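You operate a simulated robot arm through the tools that you are given. There is no shell and no other tool.

Carry out the task below with a simulated two-armed robot. There is one attempt and no reset: what you move stays moved.

## Task
Put the short black duct on the top of the pallet stack away on the top of the roll bench. Put two of the grey fingers from the top of the roll bench on the top of the small blanks. Pick up the teal stirrer with one hand, pass it to the other hand and put it on the top of the peg board. Take the green cup and leave it in the orange pan. Put the purple sponge pad in the inside of the hold tray. Fetch the bent sample labelled "56" from the top of the bench under the wall heater and set it on the free top of the stock bench. Any order will do. Set down upright: short black duct, purple sponge pad.
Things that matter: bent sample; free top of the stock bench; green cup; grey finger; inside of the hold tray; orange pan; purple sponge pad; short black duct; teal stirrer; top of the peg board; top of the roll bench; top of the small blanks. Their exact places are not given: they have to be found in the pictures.

The check looks at the end state, three seconds after you hand in, the way a careful person would. Anything else that was tipped, shoved, dropped, spilled or broken makes it a failure.

## Robot
Two 7-joint arms with fingered hands on one trunk, on a base that moves. Base frame: it is fixed to the floor where the robot stands at the start and does not move with it; the origin is under the middle of the robot, x ahead of it, y to its left, z up; the surface under the hand at the start is at about z = 62. Units: cm, rad, N and s.
The left shoulder is at the start at [3, 11.9, 99.4], the right one opposite. With the tool pointing down near the work surface each hand reaches from about 10 to 72 cm from the robot's upright axis, wherever it stands, measured 20 degrees to its own side. Places, roughly: bent sample [-675, -450, 100]; free top of the stock bench [-690, -800, 90]; green cup (9x9x7 cm) [-140, -890, 90]; grey finger (5x7x13 cm) [50, -550, 90]; inside of the hold tray (23x27 cm) [-310, -870, 80]; orange pan (13x10x3 cm) [-100, -880, 90]; purple sponge pad (7x5x6 cm) [-670, -530, 90]; short black duct (8x9x13 cm) [60, -20, 70]; teal stirrer (3x3x22 cm) [-160, -870, 100]; top of the peg board (36x25 cm) [-584, -870, 88]; top of the roll bench [60, -590, 90]; top of the small blanks [-350, -330, 80]. Payload 3.8 kg a hand.
The TCP of each hand is the grasp point between the finger pads, 2.5 cm short of the fingertips. In the tool frame z runs along the fingers and y along their closing line. The gripper opens to 8.8 cm; its body begins 2.9 cm behind the TCP. The gripper is a hand of 4 fingers: y runs from the thumb to the fingers, the wrist lies at [-1.3, -10.6, -17.4] in the tool frame, and closing takes about 1.5 s.
Orientation is told as [roll, pitch, yaw] about the base's x, y, z axes, in that order, counted from this pose: with the fingers straight down and the wrist toward the robot, the tool's x, y and z point along [0, 1, 0], [1, 0, 0] and [0, 0, -1] of the base frame.

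## Interface
- The arms move only by the tool send_rows. It takes "left_motion", "right_motion" or both (then of equal length, played together; a hand with none holds still); each is a list of rows, each a list of 7 numbers: the shift along the base's x, y, z in units of 20 mm (1.0 is 20 mm), then the turn, a rotation vector about the base's x, y, z in units of 6 degrees (1.0 is 6 degrees), then the gripper command, from -1 (fully open) to 1 (shut), values between in proportion. In form: [[tx, ty, tz, rx, ry, rz, grip], ...]. A call has 1 to 20 rows; each row shifts and turns the commanded pose from where the row before left it. A call with a number of a shift or a turn outside -1 to 1 is refused whole. A row lasts 0.2 s, in which the tool goes at most 5 cm and 0.15 rad; a call with a longer step from one row to the next is refused whole, and so is a gripper value outside its range. Where a pose cannot be reached the arm comes as near as it can. A force on the tool above 40 N (or 10 N above the force at the start of the call, whichever is more), or a blocked arm, ends the call early, and 0.2 s more pass. Each finger travels about 15.3 cm/s and halts on what it meets, pressing with about 29 N; the grip force reading is that of the motor and also rises with nothing between the fingers. The clock runs only during rows and for 0.2 s after the last one: add rows that do not move to give the fingers time. It gives the time, the measured TCP pose, the force on the tool (base axes), the opening and the grip force at its end, in the units of the frame above (readings bear some noise), with the torque about the TCP (base axes, N m) and any sound that the robot's microphone picked up, and new pictures: "show" is both (left out), scene, wrist or none (wrist: the cameras of the hands that moved).
- Cameras (640 x 400 px; columns grow to the right, rows downward): "scene" is now at [4.7, -1.76, 153.07]; the picture's right is [-0.28, -0.96, 0.00], its down [-0.81, 0.24, -0.54] and it looks along [0.52, -0.15, -0.84] (base axes); focal length 249 px, centre (320, 200). "left" rides on the left gripper at [-6.4, -8.3, -9.8] in its tool frame; the picture's right is [-0.62, -0.37, 0.69], its down [0.71, -0.63, 0.30] and it looks along [0.32, 0.68, 0.65] (tool axes); focal length 265 px, centre (320, 200). "right" rides on the right gripper at [6.4, -8.3, -9.8] in its tool frame; the picture's right is [-0.62, 0.37, -0.69], its down [-0.71, -0.63, 0.30] and it looks along [-0.32, 0.68, 0.65] (tool axes); focal length 265 px, centre (320, 200).
- lift_body(by): moves the trunk up (or, below 0, down) by that many cm; the arms and the scene camera ride with it, the base frame stays. It gives what a move gives, with no picture.
- drive_base(legs): drives the robot by 1 to 6 legs, each [ahead, left, turn to the left] in cm, cm and rad, along the robot's own axes; the way and the turn of a leg run together, so that a leg with both is an arc; at most 150 cm and 3.142 rad a leg. The arms and the cameras ride along, it lands a little off, and it stops where it bumps. It gives what a move gives, and a new picture of the scene camera.
- preshape(shape, hand): the hand has 4 fingers and takes this shape, open, in about a second: jaw (thumb against the fingers, like two jaws); tri (thumb and two fingers); tip (a fingertip pinch); poke (one finger out to press); point (the index stretched); flat (the hand flat); cup (the hand cupped); fist (a fist). The gripper value then closes the fingers along that shape, each until it touches; the sizes above hold for jaw. It gives what a move gives, with no picture.
- aim_head(pan, tilt): turns the head with the scene camera to pan (to the left, within 2.094 rad either way) and tilt (down, from -0.506 to 1.204), counted from straight ahead of the robot. It gives what a move gives, and a new picture of the scene camera.
- probe_pixels(camera, pixels): for up to 12 pixels [column, row] of the newest picture of that camera ("zoom" is the newest enlarged one), the place [x, y, z] in the base frame of the surface seen there, good to about 0.3 cm. It takes no simulated time.
- enlarge(camera, box): a new picture of the part [left, top, right, bottom] of that camera's present view, enlarged. It takes no simulated time.
- close_job(): hands the job in; it is judged then, once.

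Leave the grippers open and the arms clear of the work at the hand-in unless told otherwise.

The tools are called after "Call:" by a JSON object that holds its "api" and its "payload". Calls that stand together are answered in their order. send_rows: Moves the arms, as the interface text tells. Its arguments: {"type":"object","properties":{"left_motion":{"type":"array","items":{"type":"array","items":{"type":"number"}}},"right_motion":{"type":"array","items":{"type":"array","items":{"type":"number"}}},"show":{"type":"string","enum":["both","scene","wrist","none"]}},"required":[]} The other tools are called the same way: lift_body (by) moves the trunk up or down; preshape (shape, hand) gives the hand a shape; drive_base (legs) drives the base; aim_head (pan, tilt) turns the head that bears the scene camera; probe_pixels (camera, pixels) gives the place of the surface under pixels of a picture; enlarge (camera, box) takes an enlarged picture of a part of a camera's view; close_job () hands the job in.

At the start:

```text
t: 0.0
left_eef_pos: [47.5, 3.88, 88.12]
left_tool_rot: [0.0, 0.0, 0.001]
left_contact_force: [0.1, -0.6, -0.7]
left_torque: [0.01, 0.03, 0.0]
left_opening: 8.76
left_grasp_force: 0.0
left_shape: jaw
right_eef_pos: [47.12, -34.18, 86.33]
right_tool_rot: [-0.001, 0.001, 0.0]
right_contact_force: [-0.2, 0.5, -0.9]
right_torque: [-0.02, 0.01, -0.01]
right_opening: 8.76
right_grasp_force: 0.1
right_shape: jaw
trunk travel left (down, up): [-15.0, 44.0]
robot x, y, heading: [-0.17, -0.19, -0.0]
head pan, tilt (commanded): [-0.283, 1.004]
```

scene: 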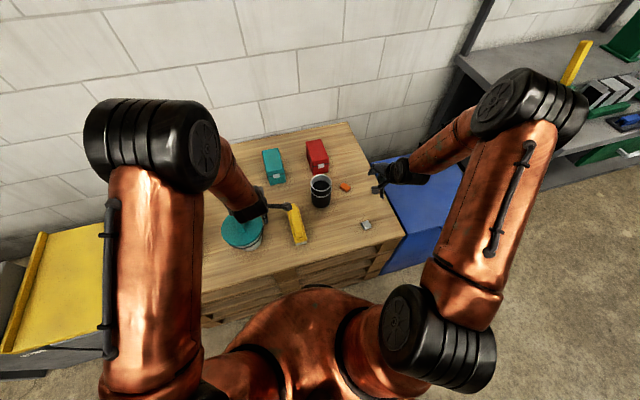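
right: 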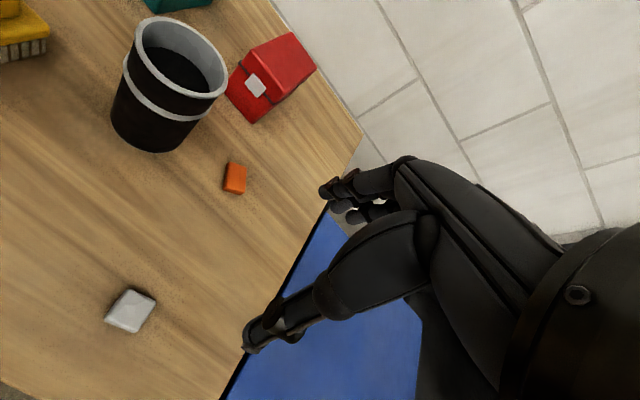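
left: 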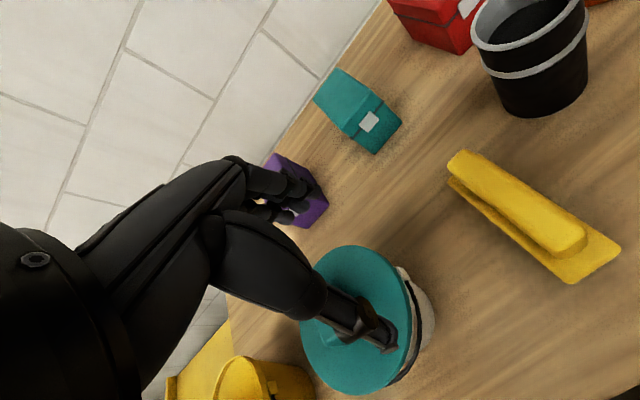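

I see the wooden pallet stack ahead. The black duct with grey rings is at about (320, 190) in the scene picture. I will enlarge that part and probe the duct.

Call:
{"api": "enlarge", "payload": {"camera": "scene", "box": [220, 120, 420, 260]}}

Call:
{"api": "probe_pixels", "payload": {"camera": "scene", "pixels": [[320, 180], [320, 184], [320, 195], [320, 205], [313, 190], [328, 190], [345, 187], [365, 224], [297, 225], [300, 260], [340, 140], [390, 210]]}}

```text
2.86 times, centred on (320, 190) of scene
```

zoom: 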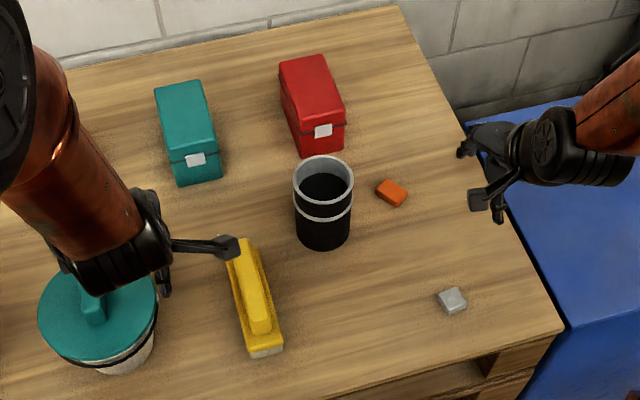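

```text
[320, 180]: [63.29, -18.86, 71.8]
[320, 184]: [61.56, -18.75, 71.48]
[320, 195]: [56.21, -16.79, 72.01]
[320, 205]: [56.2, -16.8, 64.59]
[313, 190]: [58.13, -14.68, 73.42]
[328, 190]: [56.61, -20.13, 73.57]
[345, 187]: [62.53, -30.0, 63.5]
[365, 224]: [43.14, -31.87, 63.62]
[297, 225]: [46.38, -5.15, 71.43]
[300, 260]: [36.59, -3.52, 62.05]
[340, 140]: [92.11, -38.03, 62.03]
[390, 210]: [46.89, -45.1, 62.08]
```

The duct stands open-topped. I probe its rim in the zoom picture to get its diameter and centre.

Call:
{"api": "probe_pixels", "payload": {"camera": "zoom", "pixels": [[295, 180], [352, 180], [323, 157], [323, 203], [299, 184], [347, 184], [297, 210], [350, 208], [323, 215], [323, 235], [323, 246], [323, 185]]}}

Call:
{"api": "enlarge", "payload": {"camera": "right", "box": [80, 0, 340, 170]}}

Call:
{"api": "enlarge", "payload": {"camera": "left", "box": [400, 0, 640, 150]}}

```text
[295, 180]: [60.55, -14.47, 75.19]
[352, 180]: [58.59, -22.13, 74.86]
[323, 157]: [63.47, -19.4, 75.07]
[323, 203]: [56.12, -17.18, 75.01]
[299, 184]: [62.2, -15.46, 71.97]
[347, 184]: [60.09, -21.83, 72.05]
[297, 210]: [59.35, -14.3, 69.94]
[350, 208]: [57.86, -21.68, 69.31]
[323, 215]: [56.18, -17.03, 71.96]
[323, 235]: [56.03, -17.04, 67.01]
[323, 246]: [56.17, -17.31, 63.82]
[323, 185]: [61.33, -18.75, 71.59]
```

```text
2.35 times, centred on (210, 85) of right
```

zoom: 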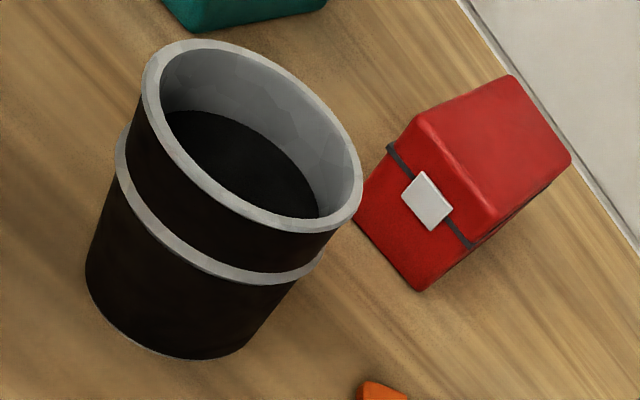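

```text
2.67 times, centred on (520, 75) of left
```

zoom: 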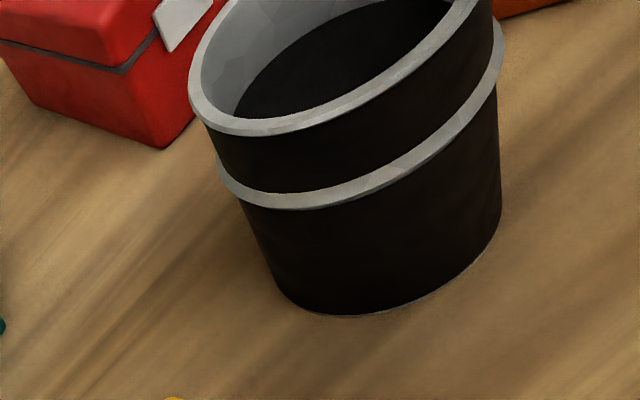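

The duct's rim is about 8 cm wide with its centre near (59.7, -18.3) and its top at z = 75. Something closes it inside about 3.5 cm down, near z = 71.6. I move the right hand above it for a closer look with the wrist camera.

Call:
{"api": "send_rows", "payload": {"right_motion": [[0.8, 1, 0, 0, 0, 0, -1], [0.8, 1, 0, 0, 0, 0, -1], [0.8, 1, 0, 0, 0, 0, -1], [0.8, 1, 0, 0, 0, 0, -1], [0.8, 1, 0, 0, 0, 0, -1], [0.8, 1, 0, 0, 0, 0, -1], [0.8, 1, 0, 0, 0, 0, -1], [0.7, 0.94, 0, 0, 0, 0, -1], [0, 0, 0, 0, 0, 0, -1]], "show": "both"}}

```text
t: 2.0
left_eef_pos: [47.5, 4.02, 88.29]
left_tool_rot: [-0.001, -0.001, 0.001]
left_contact_force: [-0.2, 0.0, 0.2]
left_torque: [0.0, 0.02, 0.03]
left_opening: 8.75
left_grasp_force: 0.0
left_shape: jaw
right_eef_pos: [59.92, -18.36, 86.34]
right_tool_rot: [-0.001, 0.0, 0.001]
right_contact_force: [0.3, 0.4, -0.5]
right_torque: [0.05, -0.01, -0.01]
right_opening: 8.74
right_grasp_force: 0.0
right_shape: jaw
trunk travel left (down, up): [-15.0, 44.0]
robot x, y, heading: [0.13, -0.25, -0.003]
head pan, tilt (commanded): [-0.283, 1.004]
```

scene: 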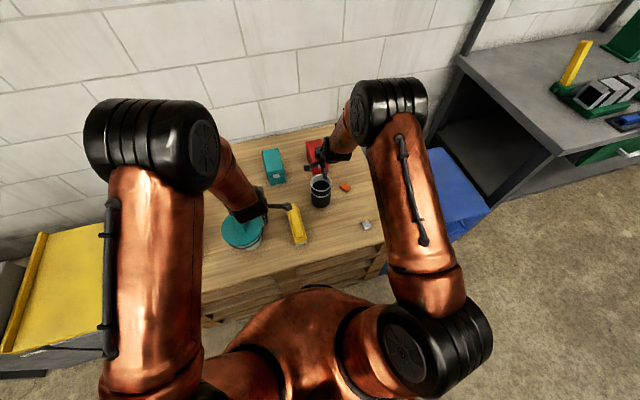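
right: 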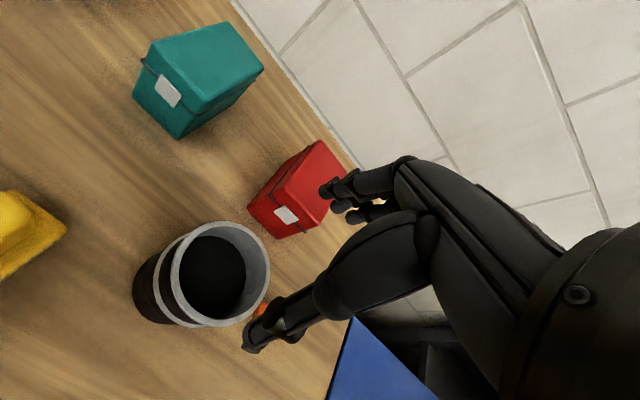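

The duct is clearly visible in the right wrist picture, with its rim centred near (220, 275). I enlarge it and probe the rim and the inside.

Call:
{"api": "enlarge", "payload": {"camera": "right", "box": [120, 200, 360, 350]}}

Call:
{"api": "probe_pixels", "payload": {"camera": "right", "pixels": [[174, 275], [220, 224], [266, 275], [220, 324], [186, 240], [252, 240], [186, 315], [212, 275], [230, 255], [150, 300], [285, 215], [325, 180]]}}

```text
2.67 times, centred on (240, 275) of right
```

zoom: 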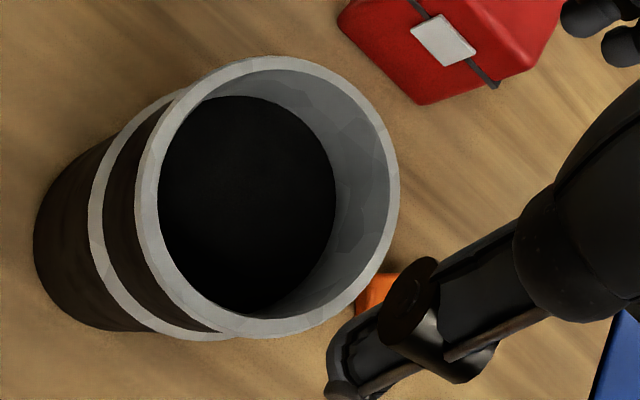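

```text
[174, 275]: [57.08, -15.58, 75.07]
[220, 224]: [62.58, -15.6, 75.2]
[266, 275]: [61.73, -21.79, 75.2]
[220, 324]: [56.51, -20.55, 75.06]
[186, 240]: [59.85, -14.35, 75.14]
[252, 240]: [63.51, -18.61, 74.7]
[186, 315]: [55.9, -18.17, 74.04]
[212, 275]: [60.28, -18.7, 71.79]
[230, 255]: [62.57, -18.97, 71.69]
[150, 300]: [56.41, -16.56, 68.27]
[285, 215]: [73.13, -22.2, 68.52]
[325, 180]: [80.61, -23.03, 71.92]
```

The rim is a circle centred at about (59.7, -18.35) with an outer radius near 4.05. An outside grasp with the 8.76 opening leaves about 0.3 cm of room on each side. I lower the right hand until the tips are just above the rim, then check the alignment.

Call:
{"api": "send_rows", "payload": {"right_motion": [[-0.1, 0, -0.9, 0, 0, 0, -1], [0, 0, -1, 0, 0, 0, -1], [0, 0, -1, 0, 0, 0, -1], [0, 0, -0.9, 0, 0, 0, -1], [0, 0, 0, 0, 0, 0, -1], [0, 0, 0, 0, 0, 0, -1]], "show": "wrist"}}

Call:
{"api": "enlarge", "payload": {"camera": "right", "box": [200, 160, 440, 310]}}

Call:
{"api": "enlarge", "payload": {"camera": "scene", "box": [260, 120, 380, 220]}}

```text
t: 3.4
left_eef_pos: [47.6, 3.93, 88.23]
left_tool_rot: [0.0, 0.0, 0.001]
left_contact_force: [-0.4, 0.1, 0.3]
left_torque: [0.03, 0.02, 0.01]
left_opening: 8.77
left_grasp_force: 0.0
left_shape: jaw
right_eef_pos: [59.7, -18.38, 78.59]
right_tool_rot: [0.001, -0.001, 0.001]
right_contact_force: [0.1, -0.2, -0.2]
right_torque: [0.0, 0.0, 0.01]
right_opening: 8.77
right_grasp_force: 0.1
right_shape: jaw
trunk travel left (down, up): [-15.0, 44.0]
robot x, y, heading: [-0.02, -0.07, 0.0]
head pan, tilt (commanded): [-0.283, 1.004]
```

right: 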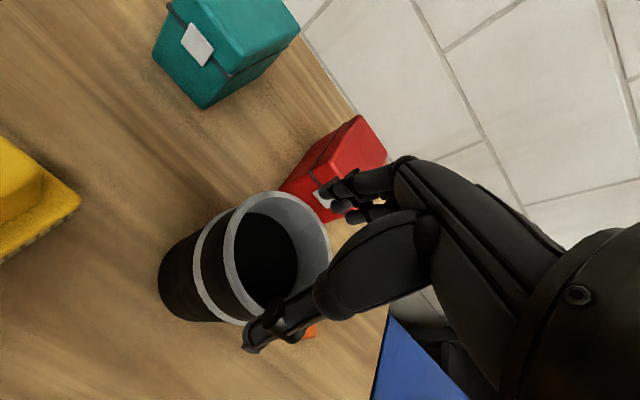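

```text
2.67 times, centred on (320, 235) of right
```

zoom: 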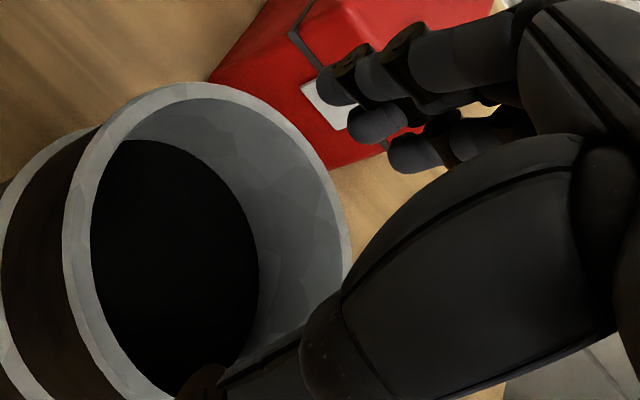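

```text
4.00 times, centred on (320, 170) of scene
```

zoom: 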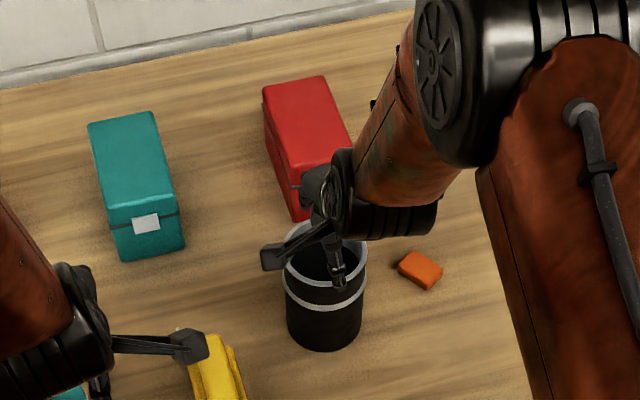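

The three fingertips sit near (340, 200) and the thumb tip near (255, 340) in the wrist picture. I probe them to check the clearance to the rim.

Call:
{"api": "probe_pixels", "payload": {"camera": "right", "pixels": [[326, 193], [336, 206], [352, 217], [250, 340], [262, 330], [275, 320], [328, 250], [228, 240], [285, 194], [322, 225], [238, 320], [330, 270]]}}

```text
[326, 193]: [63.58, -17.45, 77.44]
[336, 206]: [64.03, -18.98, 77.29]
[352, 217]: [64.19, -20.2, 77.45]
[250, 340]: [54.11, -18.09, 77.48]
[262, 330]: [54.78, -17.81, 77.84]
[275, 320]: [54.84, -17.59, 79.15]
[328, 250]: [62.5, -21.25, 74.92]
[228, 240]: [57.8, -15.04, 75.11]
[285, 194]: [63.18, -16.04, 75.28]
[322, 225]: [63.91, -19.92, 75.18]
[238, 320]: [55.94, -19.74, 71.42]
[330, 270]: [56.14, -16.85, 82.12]
```

The readings suggest the rim centre may lie slightly farther in x. I probe more rim points for a better fit.

Call:
{"api": "probe_pixels", "payload": {"camera": "right", "pixels": [[279, 194], [299, 200], [316, 217], [327, 236], [330, 255], [238, 217], [228, 246], [230, 272], [237, 292], [257, 200], [268, 196], [308, 207]]}}

```text
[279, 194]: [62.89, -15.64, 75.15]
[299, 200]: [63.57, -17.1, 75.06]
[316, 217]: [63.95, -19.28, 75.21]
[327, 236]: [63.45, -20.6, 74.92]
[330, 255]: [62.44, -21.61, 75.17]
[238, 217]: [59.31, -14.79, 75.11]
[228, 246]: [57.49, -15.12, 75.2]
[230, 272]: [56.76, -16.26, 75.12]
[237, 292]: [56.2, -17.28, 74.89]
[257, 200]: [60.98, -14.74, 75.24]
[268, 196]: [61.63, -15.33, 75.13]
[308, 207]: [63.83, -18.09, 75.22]
```

The better fit puts the centre at about (59.95, -18.5). I shift slightly, descend a little until the tips are just past the rim, and read the force.

Call:
{"api": "send_rows", "payload": {"right_motion": [[0.12, -0.05, 0, 0, 0, 0, -1], [0, 0, -0.4, 0, 0, 0, -1], [0, 0, -0.4, 0, 0, 0, -1], [0, 0, -0.3, 0, 0, 0, -1], [0, 0, 0, 0, 0, 0, -1]], "show": "wrist"}}

Call:
{"api": "enlarge", "payload": {"camera": "right", "box": [200, 160, 440, 360]}}

```text
t: 4.6
left_eef_pos: [47.6, 4.06, 88.26]
left_tool_rot: [0.0, 0.0, -0.001]
left_contact_force: [0.4, 0.9, 0.3]
left_torque: [-0.01, -0.02, 0.01]
left_opening: 8.77
left_grasp_force: 0.0
left_shape: jaw
right_eef_pos: [59.88, -18.52, 76.4]
right_tool_rot: [-0.001, 0.0, 0.001]
right_contact_force: [0.6, 0.0, -0.3]
right_torque: [-0.02, 0.01, 0.01]
right_opening: 8.77
right_grasp_force: 0.1
right_shape: jaw
trunk travel left (down, up): [-15.0, 44.0]
robot x, y, heading: [-0.03, -0.18, 0.001]
head pan, tilt (commanded): [-0.283, 1.004]
```

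right: 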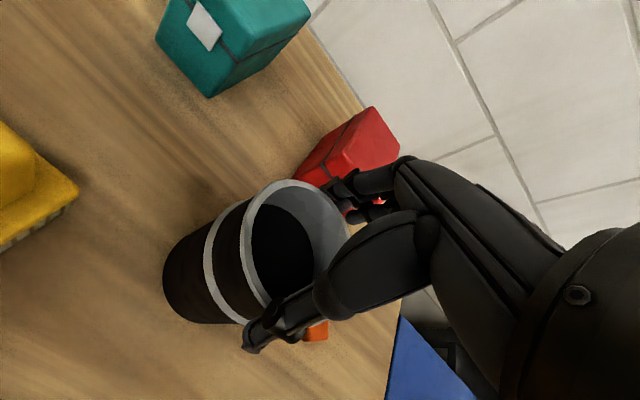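

```text
2.00 times, centred on (320, 260) of right
```

zoom: 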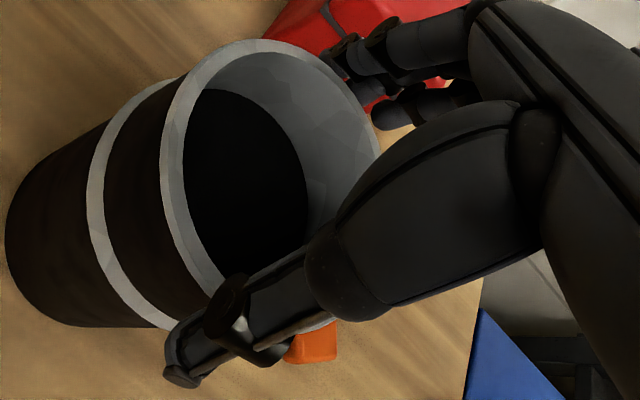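

The tips are now below the rim with no contact force. I continue down to about z = 73.2, then close.

Call:
{"api": "send_rows", "payload": {"right_motion": [[0, 0, -0.4, 0, 0, 0, -1], [0, 0, -0.4, 0, 0, 0, -1], [0, 0, -0.4, 0, 0, 0, -1], [0, 0, -0.35, 0, 0, 0, -1], [0, 0, 0, 0, 0, 0, -1]], "show": "wrist"}}

```text
t: 5.8
left_eef_pos: [47.29, 3.98, 88.25]
left_tool_rot: [0.0, -0.002, 0.0]
left_contact_force: [-0.6, -0.1, 0.1]
left_torque: [0.01, 0.03, 0.0]
left_opening: 8.75
left_grasp_force: 0.1
left_shape: jaw
right_eef_pos: [59.97, -18.43, 73.77]
right_tool_rot: [0.001, -0.008, 0.0]
right_contact_force: [2.1, 0.0, 30.0]
right_torque: [0.14, -0.32, -0.15]
right_opening: 8.8
right_grasp_force: 0.2
right_shape: jaw
trunk travel left (down, up): [-15.0, 44.0]
robot x, y, heading: [0.26, -0.12, 0.003]
head pan, tilt (commanded): [-0.283, 1.004]
```

right: 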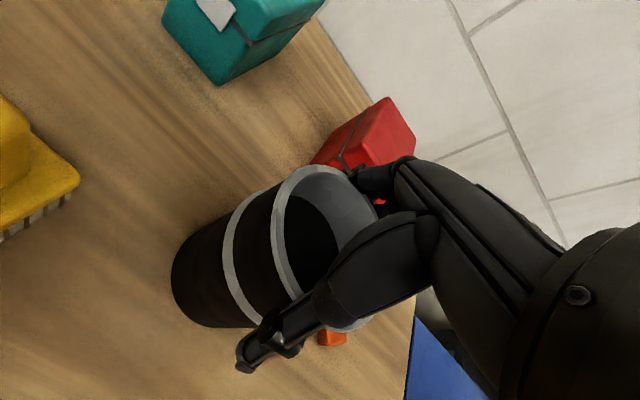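

There is a 30 N upward force at z = 73.8, so the tips probably rest on the protruding middle ring. I back up 0.6 cm and close there.

Call:
{"api": "send_rows", "payload": {"right_motion": [[0, 0, 0.35, 0, 0, 0, -1], [0, 0, 0.0, 0, 0, 0, -1]], "show": "none"}}

```text
t: 6.4
left_eef_pos: [47.48, 3.89, 88.13]
left_tool_rot: [0.0, 0.0, 0.002]
left_contact_force: [0.4, -0.1, -0.5]
left_torque: [0.02, 0.02, -0.04]
left_opening: 8.75
left_grasp_force: 0.2
left_shape: jaw
right_eef_pos: [59.75, -18.41, 73.88]
right_tool_rot: [0.0, 0.001, 0.001]
right_contact_force: [3.1, -0.1, 8.5]
right_torque: [0.06, -0.25, -0.04]
right_opening: 8.76
right_grasp_force: 0.1
right_shape: jaw
trunk travel left (down, up): [-15.0, 44.0]
robot x, y, heading: [-0.18, -0.13, -0.002]
head pan, tilt (commanded): [-0.283, 1.004]
```

Call:
{"api": "send_rows", "payload": {"right_motion": [[0, 0, 0.15, 0, 0, 0, -1], [0, 0, 0.0, 0, 0, 0, -1]], "show": "none"}}

```text
t: 7.0
left_eef_pos: [47.43, 3.93, 88.09]
left_tool_rot: [0.001, 0.0, -0.001]
left_contact_force: [-1.0, -0.3, 0.6]
left_torque: [-0.02, -0.02, -0.01]
left_opening: 8.75
left_grasp_force: 0.1
left_shape: jaw
right_eef_pos: [59.61, -18.4, 74.22]
right_tool_rot: [0.001, 0.005, 0.0]
right_contact_force: [-0.3, -0.4, -1.7]
right_torque: [0.0, -0.01, 0.01]
right_opening: 8.79
right_grasp_force: 0.0
right_shape: jaw
trunk travel left (down, up): [-15.0, 44.0]
robot x, y, heading: [-0.32, -0.0, -0.003]
head pan, tilt (commanded): [-0.283, 1.004]
```

The contact is gone. Now I close the right hand around the duct.

Call:
{"api": "send_rows", "payload": {"right_motion": [[0, 0, 0, 0, 0, 0, -0.8], [0, 0, 0, 0, 0, 0, -0.6], [0, 0, 0, 0, 0, 0, 0], [0, 0, 0, 0, 0, 0, 1], [0, 0, 0, 0, 0, 0, 1], [0, 0, 0, 0, 0, 0, 1], [0, 0, 0, 0, 0, 0, 1]], "show": "both"}}

```text
t: 8.6
left_eef_pos: [47.51, 4.05, 88.18]
left_tool_rot: [0.001, 0.001, 0.001]
left_contact_force: [0.9, 0.0, -0.6]
left_torque: [0.02, -0.01, 0.04]
left_opening: 8.79
left_grasp_force: 0.0
left_shape: jaw
right_eef_pos: [59.92, -18.52, 74.24]
right_tool_rot: [0.0, 0.0, -0.002]
right_contact_force: [0.4, 0.4, 1.0]
right_torque: [0.03, -0.01, 0.02]
right_opening: 6.6
right_grasp_force: 29.0
right_shape: jaw
trunk travel left (down, up): [-15.0, 44.0]
robot x, y, heading: [-0.08, 0.21, 0.004]
head pan, tilt (commanded): [-0.283, 1.004]
```

scene: 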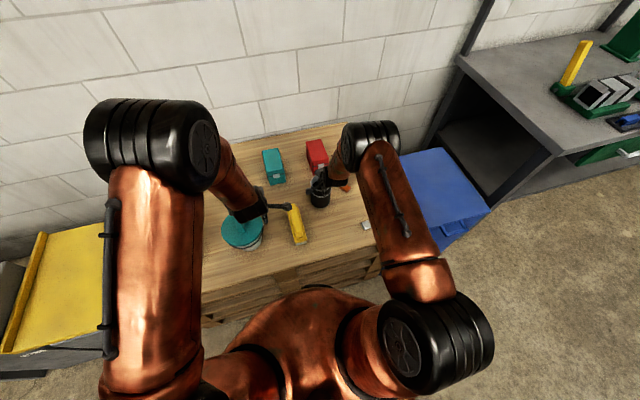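
right: 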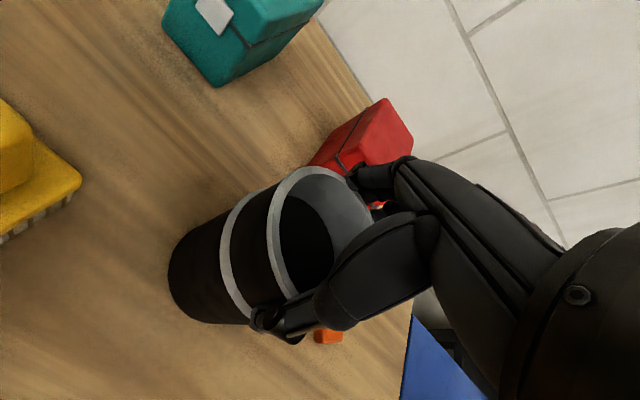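

The hand holds with 29 N at an opening of 6.6, with the fingers wrapped around. I lift 6 cm and check whether the duct comes up straight.

Call:
{"api": "send_rows", "payload": {"right_motion": [[0, 0, 0.5, 0, 0, 0, 1], [0, 0, 0.5, 0, 0, 0, 1], [0, 0, 1, 0, 0, 0, 1], [0, 0, 1, 0, 0, 0, 1], [0, 0, 0, 0, 0, 0, 1]], "show": "both"}}

Call:
{"api": "enlarge", "payload": {"camera": "scene", "box": [260, 120, 380, 220]}}

```text
t: 9.8
left_eef_pos: [47.49, 3.98, 88.19]
left_tool_rot: [-0.001, 0.0, -0.001]
left_contact_force: [0.6, 0.0, 0.1]
left_torque: [0.01, 0.04, 0.02]
left_opening: 8.79
left_grasp_force: 0.1
left_shape: jaw
right_eef_pos: [59.88, -18.42, 80.34]
right_tool_rot: [0.0, 0.002, -0.001]
right_contact_force: [-0.6, 0.2, -2.1]
right_torque: [-0.01, 0.0, 0.02]
right_opening: 6.59
right_grasp_force: 28.9
right_shape: jaw
trunk travel left (down, up): [-15.0, 44.0]
robot x, y, heading: [0.08, 0.15, 0.002]
head pan, tilt (commanded): [-0.283, 1.004]
```

scene: 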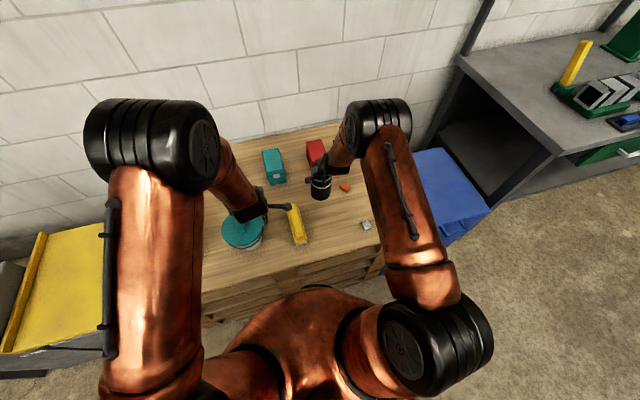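
right: 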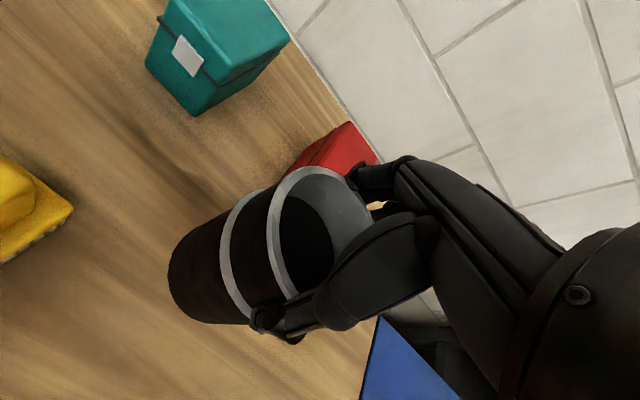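

```text
4.00 times, centred on (320, 170) of scene
```

zoom: 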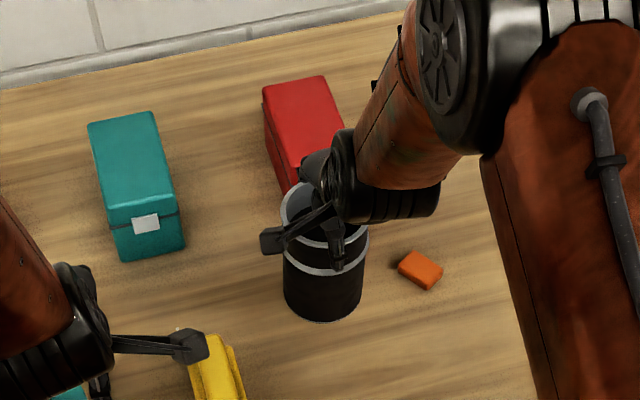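

The duct came up straight and weighs about 2 N. I raise it further and pull both hands in toward the body before driving.

Call:
{"api": "send_rows", "payload": {"right_motion": [[0, 0, 1, 0, 0, 0, 1], [0, 0, 1, 0, 0, 0, 1], [0, 0, 1, 0, 0, 0, 1], [0, 0, 1, 0, 0, 0, 1], [0, 0, 1, 0, 0, 0, 1], [-0.5, 0, 1, 0, 0, 0, 1], [-1, -0.3, 1, 0, 0, 0, 1], [-1, -0.3, 1, 0, 0, 0, 1], [-1, -0.3, 1, 0, 0, 0, 1], [-1, -0.3, 0.5, 0, 0, 0, 1], [-1, -0.3, 0, 0, 0, 0, 1], [-1, -0.3, 0, 0, 0, 0, 1], [-1, -0.2, 0, 0, 0, 0, 1], [-1, 0, 0, 0, 0, 0, 1], [-1, 0, 0, 0, 0, 0, 1], [0, 0, 0, 0, 0, 0, 1]], "left_motion": [[0, 0, 1, 0, 0, 0, -1], [0, 0, 1, 0, 0, 0, -1], [0, 0, 1, 0, 0, 0, -1], [0, 0, 1, 0, 0, 0, -1], [0, 0, 1, 0, 0, 0, -1], [0, 0.5, 1, 0, 0, 0, -1], [-0.5, 0.5, 0, 0, 0, 0, -1], [-0.5, 0.5, 0, 0, 0, 0, -1], [-0.5, 0.5, 0, 0, 0, 0, -1], [-0.5, 0.5, 0, 0, 0, 0, -1], [-0.5, 0.5, 0, 0, 0, 0, -1], [-0.5, 0, 0, 0, 0, 0, -1], [0, 0, 0, 0, 0, 0, -1], [0, 0, 0, 0, 0, 0, -1], [0, 0, 0, 0, 0, 0, -1], [0, 0, 0, 0, 0, 0, -1]], "show": "scene"}}

Call:
{"api": "aim_head", "payload": {"pan": -1.2, "tilt": 0.45}}

```text
t: 13.2
left_eef_pos: [41.63, 10.06, 100.21]
left_tool_rot: [0.001, 0.0, -0.001]
left_contact_force: [0.4, 0.0, 0.0]
left_torque: [0.03, 0.01, 0.03]
left_opening: 8.76
left_grasp_force: 0.0
left_shape: jaw
right_eef_pos: [40.79, -22.47, 99.24]
right_tool_rot: [0.001, 0.0, -0.001]
right_contact_force: [0.5, -0.6, -1.8]
right_torque: [-0.01, 0.01, 0.03]
right_opening: 6.6
right_grasp_force: 29.5
right_shape: jaw
trunk travel left (down, up): [-15.0, 44.0]
robot x, y, heading: [0.19, 0.28, -0.003]
head pan, tilt (commanded): [-0.283, 1.004]
```

scene: 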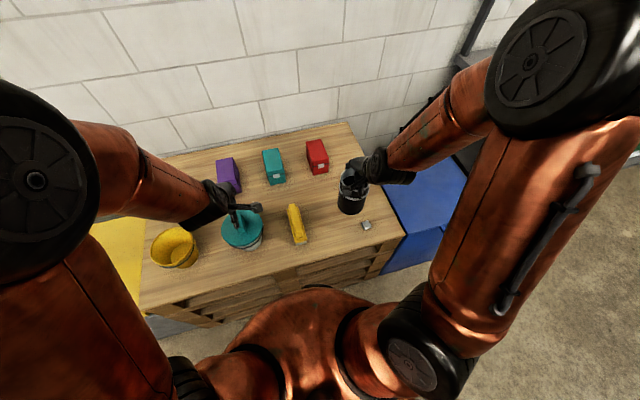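

```text
t: 14.4
left_eef_pos: [41.61, 10.03, 100.12]
left_tool_rot: [0.0, 0.001, 0.001]
left_contact_force: [-0.6, -0.2, -0.1]
left_torque: [-0.01, 0.01, -0.03]
left_opening: 8.75
left_grasp_force: 0.2
left_shape: jaw
right_eef_pos: [40.81, -22.56, 99.28]
right_tool_rot: [0.001, -0.001, 0.001]
right_contact_force: [0.2, -0.7, -2.6]
right_torque: [0.02, 0.0, -0.04]
right_opening: 6.6
right_grasp_force: 29.0
right_shape: jaw
trunk travel left (down, up): [-15.0, 44.0]
robot x, y, heading: [0.1, -0.03, 0.0]
head pan, tilt (commanded): [-1.201, 0.45]
```

scene: 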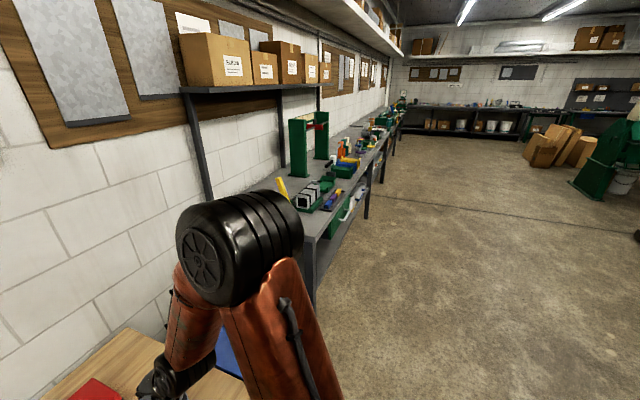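

I see a workshop: benches along the wall to my right and an open floor. I look further to the right to see the rest of the room.

Call:
{"api": "aim_head", "payload": {"pan": -1.7, "tilt": 0.25}}

Call:
{"api": "aim_head", "payload": {"pan": -2.09, "tilt": 0.25}}

```text
t: 15.3
left_eef_pos: [41.53, 9.97, 100.21]
left_tool_rot: [0.0, -0.001, 0.0]
left_contact_force: [0.6, 0.2, -0.8]
left_torque: [0.0, 0.01, 0.01]
left_opening: 8.77
left_grasp_force: 0.1
left_shape: jaw
right_eef_pos: [40.87, -22.33, 99.33]
right_tool_rot: [-0.001, 0.0, 0.0]
right_contact_force: [-0.4, -0.5, -2.1]
right_torque: [0.0, 0.04, 0.03]
right_opening: 6.59
right_grasp_force: 29.3
right_shape: jaw
trunk travel left (down, up): [-15.0, 44.0]
robot x, y, heading: [-0.02, -0.06, 0.004]
head pan, tilt (commanded): [-1.7, 0.25]
```

scene: 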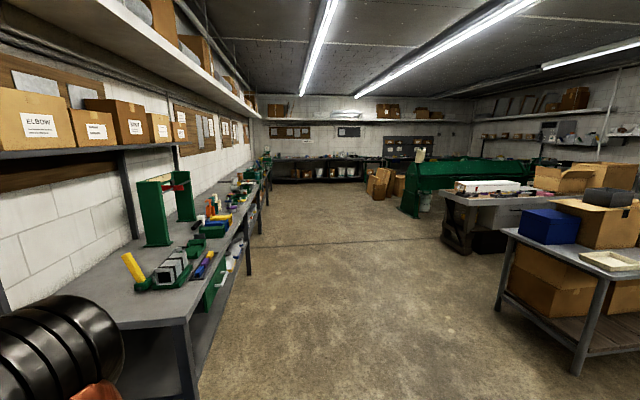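

```text
t: 16.2
left_eef_pos: [41.59, 9.95, 100.21]
left_tool_rot: [0.0, -0.001, -0.001]
left_contact_force: [-0.9, -0.4, -0.1]
left_torque: [-0.04, 0.02, -0.02]
left_opening: 8.75
left_grasp_force: 0.0
left_shape: jaw
right_eef_pos: [40.87, -22.42, 99.32]
right_tool_rot: [-0.001, 0.0, 0.001]
right_contact_force: [0.5, -0.4, -1.5]
right_torque: [0.0, 0.0, 0.01]
right_opening: 6.61
right_grasp_force: 29.4
right_shape: jaw
trunk travel left (down, up): [-15.0, 44.0]
robot x, y, heading: [-0.08, 0.1, -0.0]
head pan, tilt (commanded): [-2.089, 0.25]
```

scene: 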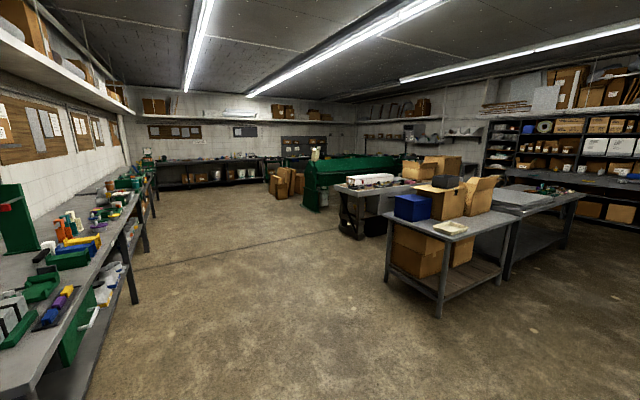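

I probe floor points and landmark legs to map the furniture.

Call:
{"api": "probe_pixels", "payload": {"camera": "scene", "pixels": [[439, 316], [386, 281], [506, 277], [565, 247], [276, 195], [300, 194], [315, 210], [360, 238], [340, 228], [135, 302], [157, 216], [165, 190]]}}

Call:
{"api": "probe_pixels", "payload": {"camera": "scene", "pixels": [[250, 183], [437, 228], [370, 185], [340, 190], [450, 170], [520, 190], [590, 175], [620, 190], [480, 155], [240, 158], [110, 190], [90, 200]]}}

```text
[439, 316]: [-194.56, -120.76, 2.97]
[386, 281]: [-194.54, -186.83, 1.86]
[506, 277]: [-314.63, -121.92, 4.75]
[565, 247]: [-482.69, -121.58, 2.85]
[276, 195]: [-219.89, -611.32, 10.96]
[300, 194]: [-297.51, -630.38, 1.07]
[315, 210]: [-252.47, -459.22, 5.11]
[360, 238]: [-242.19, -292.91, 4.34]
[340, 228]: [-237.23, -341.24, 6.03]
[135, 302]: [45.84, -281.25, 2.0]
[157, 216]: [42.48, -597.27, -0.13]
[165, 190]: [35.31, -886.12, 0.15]
```

```text
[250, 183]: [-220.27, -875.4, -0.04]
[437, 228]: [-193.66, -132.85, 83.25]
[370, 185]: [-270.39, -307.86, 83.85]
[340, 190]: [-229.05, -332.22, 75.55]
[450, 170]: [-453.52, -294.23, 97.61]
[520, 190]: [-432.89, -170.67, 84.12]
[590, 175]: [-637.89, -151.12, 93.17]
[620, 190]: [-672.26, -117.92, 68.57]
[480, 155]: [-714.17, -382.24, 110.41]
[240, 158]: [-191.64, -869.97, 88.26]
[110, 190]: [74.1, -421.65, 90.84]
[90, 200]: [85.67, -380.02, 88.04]
```

The east bench runs along the wall with its front edge near x = 42–45. The aisle between x = -190 and x = 40 is clear. I back off and then strafe right along the aisle toward the roll bench near y = -550.

Call:
{"api": "drive_base", "payload": {"legs": [[-60, 0, 0], [0, -150, 0], [0, -150, 0], [0, -150, 0], [0, -100, 0]]}}

Call:
{"api": "aim_head", "payload": {"pan": 0.0, "tilt": 0.5}}

```text
t: 45.6
left_eef_pos: [-15.26, -542.43, 100.27]
left_tool_rot: [0.0, 0.001, 0.003]
left_contact_force: [-0.4, -1.3, 0.2]
left_torque: [0.01, 0.01, 0.0]
left_opening: 8.79
left_grasp_force: 0.1
left_shape: jaw
right_eef_pos: [-15.84, -574.73, 99.31]
right_tool_rot: [0.0, 0.0, 0.005]
right_contact_force: [0.1, -0.1, -1.9]
right_torque: [-0.02, -0.03, 0.02]
right_opening: 6.6
right_grasp_force: 29.7
right_shape: jaw
trunk travel left (down, up): [-15.0, 44.0]
robot x, y, heading: [-57.08, -552.74, 0.004]
head pan, tilt (commanded): [-2.089, 0.25]
```

scene: 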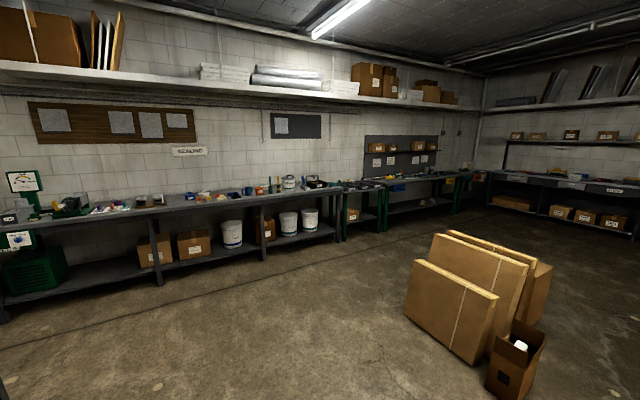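

```text
t: 47.6
left_eef_pos: [-15.38, -542.4, 100.24]
left_tool_rot: [0.001, 0.0, 0.004]
left_contact_force: [-0.1, -0.3, 0.1]
left_torque: [-0.05, 0.04, 0.02]
left_opening: 8.75
left_grasp_force: 0.1
left_shape: jaw
right_eef_pos: [-15.88, -574.84, 99.35]
right_tool_rot: [0.0, -0.001, 0.005]
right_contact_force: [0.6, -0.2, -1.5]
right_torque: [-0.01, 0.0, 0.01]
right_opening: 6.59
right_grasp_force: 28.6
right_shape: jaw
trunk travel left (down, up): [-15.0, 44.0]
robot x, y, heading: [-56.59, -552.57, 0.004]
head pan, tilt (commanded): [0.0, 0.499]
```

scene: 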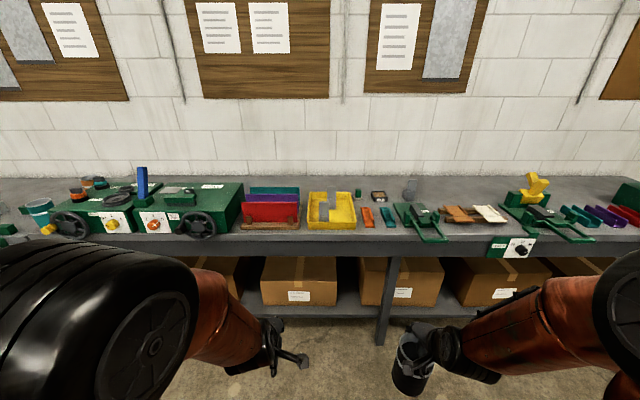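

I am at (-57, -553) facing the bench. I enlarge the bench top to find the grey fingers and a free spot.

Call:
{"api": "enlarge", "payload": {"camera": "scene", "box": [220, 160, 460, 260]}}

Call:
{"api": "enlarge", "payload": {"camera": "scene", "box": [430, 150, 640, 270]}}

Call:
{"api": "enlarge", "payload": {"camera": "scene", "box": [0, 150, 240, 260]}}

```text
2.67 times, centred on (340, 210) of scene
```

zoom: 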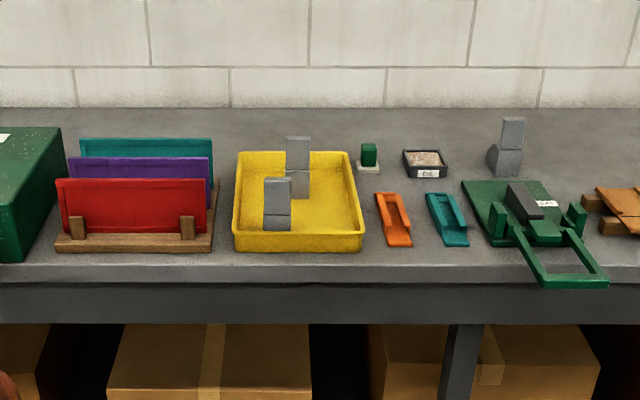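

```text
3.05 times, centred on (535, 210) of scene
```

zoom: 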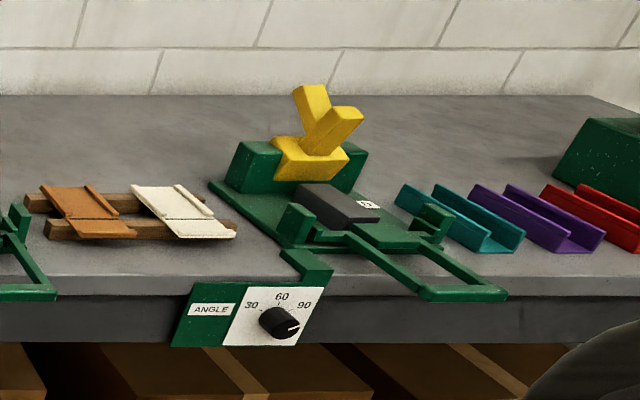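

```text
2.67 times, centred on (120, 205) of scene
```

zoom: 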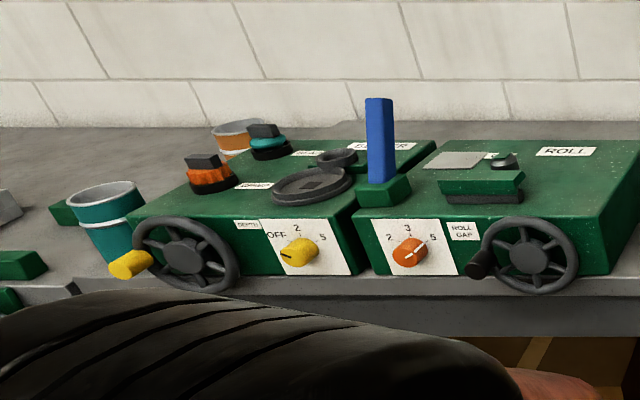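

I see two grey finger pieces in the yellow tray and one standing alone at the back right. I probe them and the bench surface.

Call:
{"api": "probe_pixels", "payload": {"camera": "scene", "pixels": [[324, 203], [331, 192], [411, 184], [409, 192], [340, 215], [330, 235], [350, 230], [310, 190], [355, 193], [395, 215], [270, 232], [380, 180]]}}

Call:
{"api": "probe_pixels", "payload": {"camera": "scene", "pixels": [[300, 245], [400, 240], [390, 188], [370, 218], [388, 215], [365, 230], [455, 214], [490, 213], [358, 194], [470, 185], [430, 185], [440, 240]]}}

```text
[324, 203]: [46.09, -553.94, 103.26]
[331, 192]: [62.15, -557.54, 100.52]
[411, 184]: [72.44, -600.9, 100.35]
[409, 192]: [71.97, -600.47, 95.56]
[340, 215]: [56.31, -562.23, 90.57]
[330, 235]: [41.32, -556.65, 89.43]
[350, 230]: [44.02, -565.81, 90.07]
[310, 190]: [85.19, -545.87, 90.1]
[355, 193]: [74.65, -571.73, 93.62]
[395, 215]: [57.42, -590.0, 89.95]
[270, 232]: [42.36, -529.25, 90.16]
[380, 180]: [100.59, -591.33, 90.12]
```

```text
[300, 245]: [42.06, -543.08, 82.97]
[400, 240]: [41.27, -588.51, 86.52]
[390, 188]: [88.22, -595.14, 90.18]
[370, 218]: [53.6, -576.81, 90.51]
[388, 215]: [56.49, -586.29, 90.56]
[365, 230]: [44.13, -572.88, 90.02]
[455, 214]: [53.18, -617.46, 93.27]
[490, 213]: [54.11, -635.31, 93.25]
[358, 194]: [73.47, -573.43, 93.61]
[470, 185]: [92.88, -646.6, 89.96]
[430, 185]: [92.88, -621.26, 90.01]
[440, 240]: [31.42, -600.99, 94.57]
```

The bench top is at z = 90 with its front edge at x = 42, and the items reach up to about 104. I raise the trunk for clearance, then drive closer and look down.

Call:
{"api": "lift_body", "payload": {"by": 22}}

Call:
{"api": "drive_base", "payload": {"legs": [[45, -22, 0]]}}

Call:
{"api": "aim_head", "payload": {"pan": 0.0, "tilt": 0.85}}

```text
t: 49.9
left_eef_pos: [-15.35, -542.48, 122.21]
left_tool_rot: [0.001, 0.0, 0.006]
left_contact_force: [0.3, 0.3, 0.0]
left_torque: [0.0, 0.01, 0.0]
left_opening: 8.76
left_grasp_force: 0.1
left_shape: jaw
right_eef_pos: [-15.77, -574.71, 121.34]
right_tool_rot: [0.001, 0.0, 0.005]
right_contact_force: [0.1, 0.5, -3.2]
right_torque: [0.02, -0.02, 0.0]
right_opening: 6.59
right_grasp_force: 29.2
right_shape: jaw
trunk travel left (down, up): [-37.0, 22.0]
robot x, y, heading: [-57.21, -552.63, 0.007]
head pan, tilt (commanded): [0.0, 0.499]
```

```text
t: 52.9
left_eef_pos: [30.15, -563.79, 122.22]
left_tool_rot: [0.0, -0.001, 0.011]
left_contact_force: [0.3, 0.6, 0.0]
left_torque: [0.01, 0.03, 0.01]
left_opening: 8.76
left_grasp_force: 0.0
left_shape: jaw
right_eef_pos: [29.7, -596.27, 121.23]
right_tool_rot: [0.0, -0.001, 0.01]
right_contact_force: [1.2, 0.7, -1.6]
right_torque: [0.02, 0.06, -0.01]
right_opening: 6.6
right_grasp_force: 29.6
right_shape: jaw
trunk travel left (down, up): [-37.0, 22.0]
robot x, y, heading: [-11.58, -574.06, 0.013]
head pan, tilt (commanded): [0.0, 0.499]
```

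scene: 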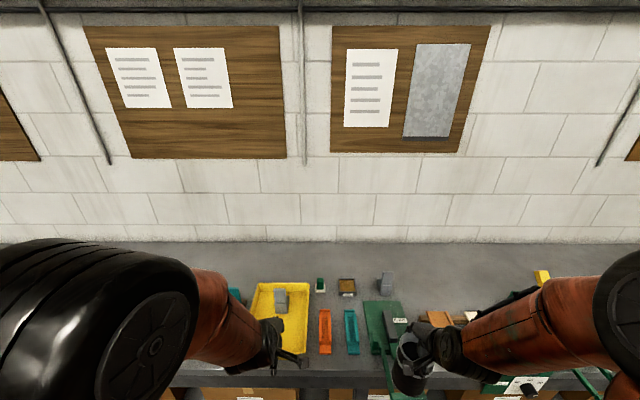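

```text
t: 53.7
left_eef_pos: [30.04, -563.84, 122.15]
left_tool_rot: [-0.001, -0.001, 0.01]
left_contact_force: [0.0, -0.2, 0.3]
left_torque: [0.02, -0.03, 0.0]
left_opening: 8.76
left_grasp_force: 0.1
left_shape: jaw
right_eef_pos: [29.8, -596.32, 121.38]
right_tool_rot: [0.001, 0.001, 0.009]
right_contact_force: [-0.6, 0.0, -2.4]
right_torque: [0.02, 0.02, 0.0]
right_opening: 6.6
right_grasp_force: 28.9
right_shape: jaw
trunk travel left (down, up): [-37.0, 22.0]
robot x, y, heading: [-11.01, -574.16, 0.012]
head pan, tilt (commanded): [0.0, 0.85]
```

scene: 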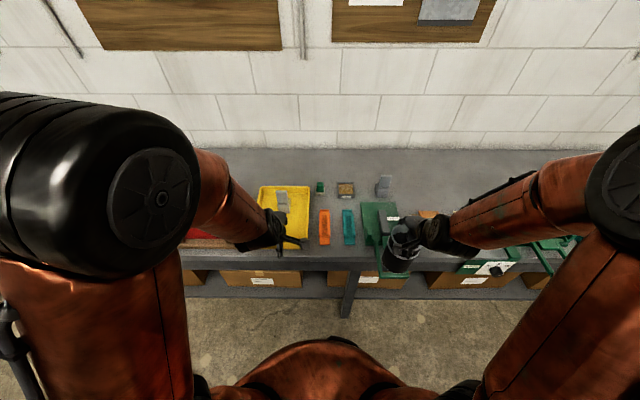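

The arms hide part of the bench. I enlarge the middle part of the bench top.

Call:
{"api": "enlarge", "payload": {"camera": "scene", "box": [240, 150, 440, 275]}}

Call:
{"api": "probe_pixels", "payload": {"camera": "scene", "pixels": [[320, 211], [330, 211], [324, 244], [330, 244], [349, 211], [348, 244], [344, 200], [361, 205], [320, 190], [384, 195], [360, 165], [310, 190]]}}

```text
3.20 times, centred on (340, 212) of scene
```

zoom: 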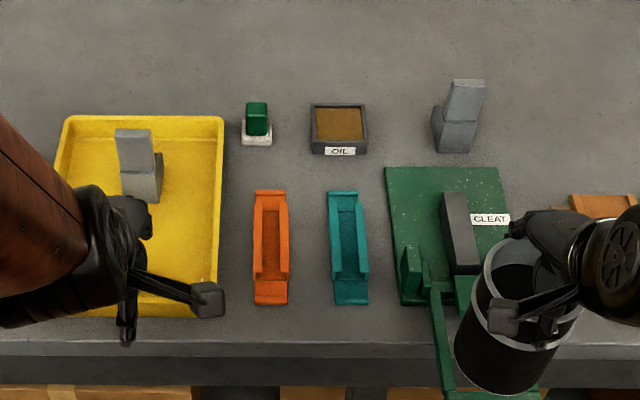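

```text
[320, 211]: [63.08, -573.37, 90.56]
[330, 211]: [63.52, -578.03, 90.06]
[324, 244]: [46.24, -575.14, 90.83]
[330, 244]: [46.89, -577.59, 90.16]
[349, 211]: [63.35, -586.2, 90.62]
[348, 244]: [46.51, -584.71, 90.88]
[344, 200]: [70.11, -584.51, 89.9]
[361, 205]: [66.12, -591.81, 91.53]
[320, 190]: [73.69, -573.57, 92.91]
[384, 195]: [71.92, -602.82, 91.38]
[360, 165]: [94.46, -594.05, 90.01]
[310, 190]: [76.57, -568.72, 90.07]
```

A free area lies at the back between the oil dish and the single grey finger, around (76, -593). I probe their edges.

Call:
{"api": "probe_pixels", "payload": {"camera": "zoom", "pixels": [[366, 148], [366, 110], [312, 110], [436, 148], [434, 120], [400, 160], [400, 130], [400, 100], [470, 148], [390, 172], [440, 172], [500, 172]]}}

Call:
{"api": "probe_pixels", "payload": {"camera": "zoom", "pixels": [[150, 135], [135, 160], [150, 190], [125, 190], [160, 165], [465, 85], [460, 105], [460, 130], [450, 145], [222, 120], [222, 200], [70, 120]]}}

```text
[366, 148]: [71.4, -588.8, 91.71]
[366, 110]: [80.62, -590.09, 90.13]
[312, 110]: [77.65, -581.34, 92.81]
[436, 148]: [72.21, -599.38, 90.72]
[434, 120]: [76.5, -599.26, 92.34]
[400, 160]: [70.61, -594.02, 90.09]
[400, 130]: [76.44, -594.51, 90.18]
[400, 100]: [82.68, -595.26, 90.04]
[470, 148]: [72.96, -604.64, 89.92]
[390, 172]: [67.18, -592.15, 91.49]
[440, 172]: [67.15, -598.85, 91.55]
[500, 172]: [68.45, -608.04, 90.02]
```

```text
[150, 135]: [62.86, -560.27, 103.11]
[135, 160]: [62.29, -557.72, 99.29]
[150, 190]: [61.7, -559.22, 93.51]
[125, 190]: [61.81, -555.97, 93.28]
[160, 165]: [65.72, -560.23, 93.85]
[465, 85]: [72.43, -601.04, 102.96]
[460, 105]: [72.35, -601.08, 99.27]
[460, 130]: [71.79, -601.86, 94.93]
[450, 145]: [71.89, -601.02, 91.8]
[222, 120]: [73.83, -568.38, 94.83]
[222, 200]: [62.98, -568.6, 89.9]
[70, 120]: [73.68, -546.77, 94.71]
```

The gap is 10 cm between the dish and the finger, and it is free behind them at x > 79. I check how far my own body extends forward so I know how close I can drive.

Call:
{"api": "probe_pixels", "payload": {"camera": "scene", "pixels": [[335, 340], [335, 350], [335, 370], [300, 350], [250, 375], [380, 350], [410, 375], [345, 310], [345, 300], [300, 300], [480, 235], [340, 385]]}}

```text
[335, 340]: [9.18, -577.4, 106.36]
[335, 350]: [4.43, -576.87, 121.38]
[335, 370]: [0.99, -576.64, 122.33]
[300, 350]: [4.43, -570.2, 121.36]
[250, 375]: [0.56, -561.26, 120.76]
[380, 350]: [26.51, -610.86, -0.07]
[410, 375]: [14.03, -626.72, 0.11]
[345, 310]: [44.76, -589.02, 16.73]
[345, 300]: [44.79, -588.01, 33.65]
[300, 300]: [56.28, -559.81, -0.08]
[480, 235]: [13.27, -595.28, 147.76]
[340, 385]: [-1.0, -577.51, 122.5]
```

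I tilt the head fully down to see the base outline.

Call:
{"api": "aim_head", "payload": {"pan": 0.0, "tilt": 1.204}}

Call:
{"api": "aim_head", "payload": {"pan": 1.4, "tilt": 1.204}}

```text
t: 54.5
left_eef_pos: [30.15, -563.9, 122.25]
left_tool_rot: [-0.001, 0.0, 0.011]
left_contact_force: [0.2, -0.5, 0.6]
left_torque: [0.0, 0.01, 0.01]
left_opening: 8.78
left_grasp_force: 0.1
left_shape: jaw
right_eef_pos: [29.83, -596.19, 121.23]
right_tool_rot: [0.001, -0.001, 0.011]
right_contact_force: [0.5, -0.4, -2.5]
right_torque: [0.0, 0.03, 0.02]
right_opening: 6.6
right_grasp_force: 29.0
right_shape: jaw
trunk travel left (down, up): [-37.0, 22.0]
robot x, y, heading: [-11.31, -574.14, 0.005]
head pan, tilt (commanded): [0.0, 1.201]
```

scene: 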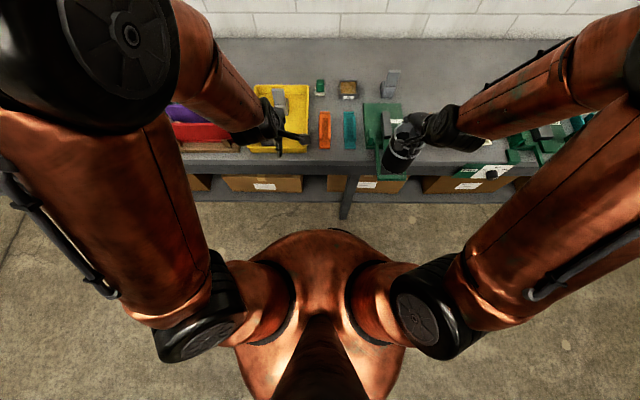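

```text
t: 56.0
left_eef_pos: [30.2, -563.75, 122.21]
left_tool_rot: [0.001, 0.001, 0.011]
left_contact_force: [-0.4, 0.2, 0.4]
left_torque: [0.02, 0.02, 0.03]
left_opening: 8.75
left_grasp_force: 0.0
left_shape: jaw
right_eef_pos: [29.77, -596.23, 121.28]
right_tool_rot: [0.0, 0.001, 0.012]
right_contact_force: [0.0, 0.5, -1.9]
right_torque: [-0.02, -0.02, -0.01]
right_opening: 6.6
right_grasp_force: 28.6
right_shape: jaw
trunk travel left (down, up): [-37.0, 22.0]
robot x, y, heading: [-11.48, -573.86, 0.008]
head pan, tilt (commanded): [1.4, 1.201]
```

scene: 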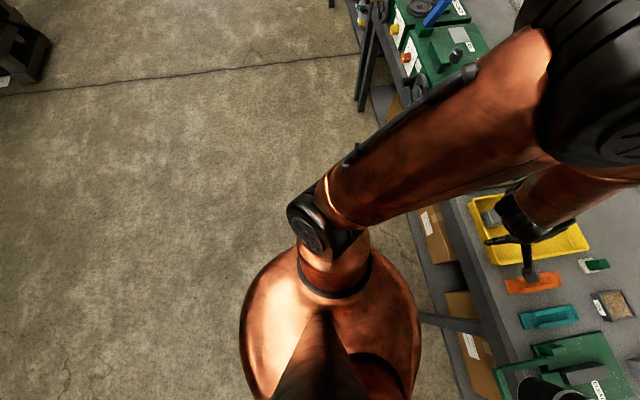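

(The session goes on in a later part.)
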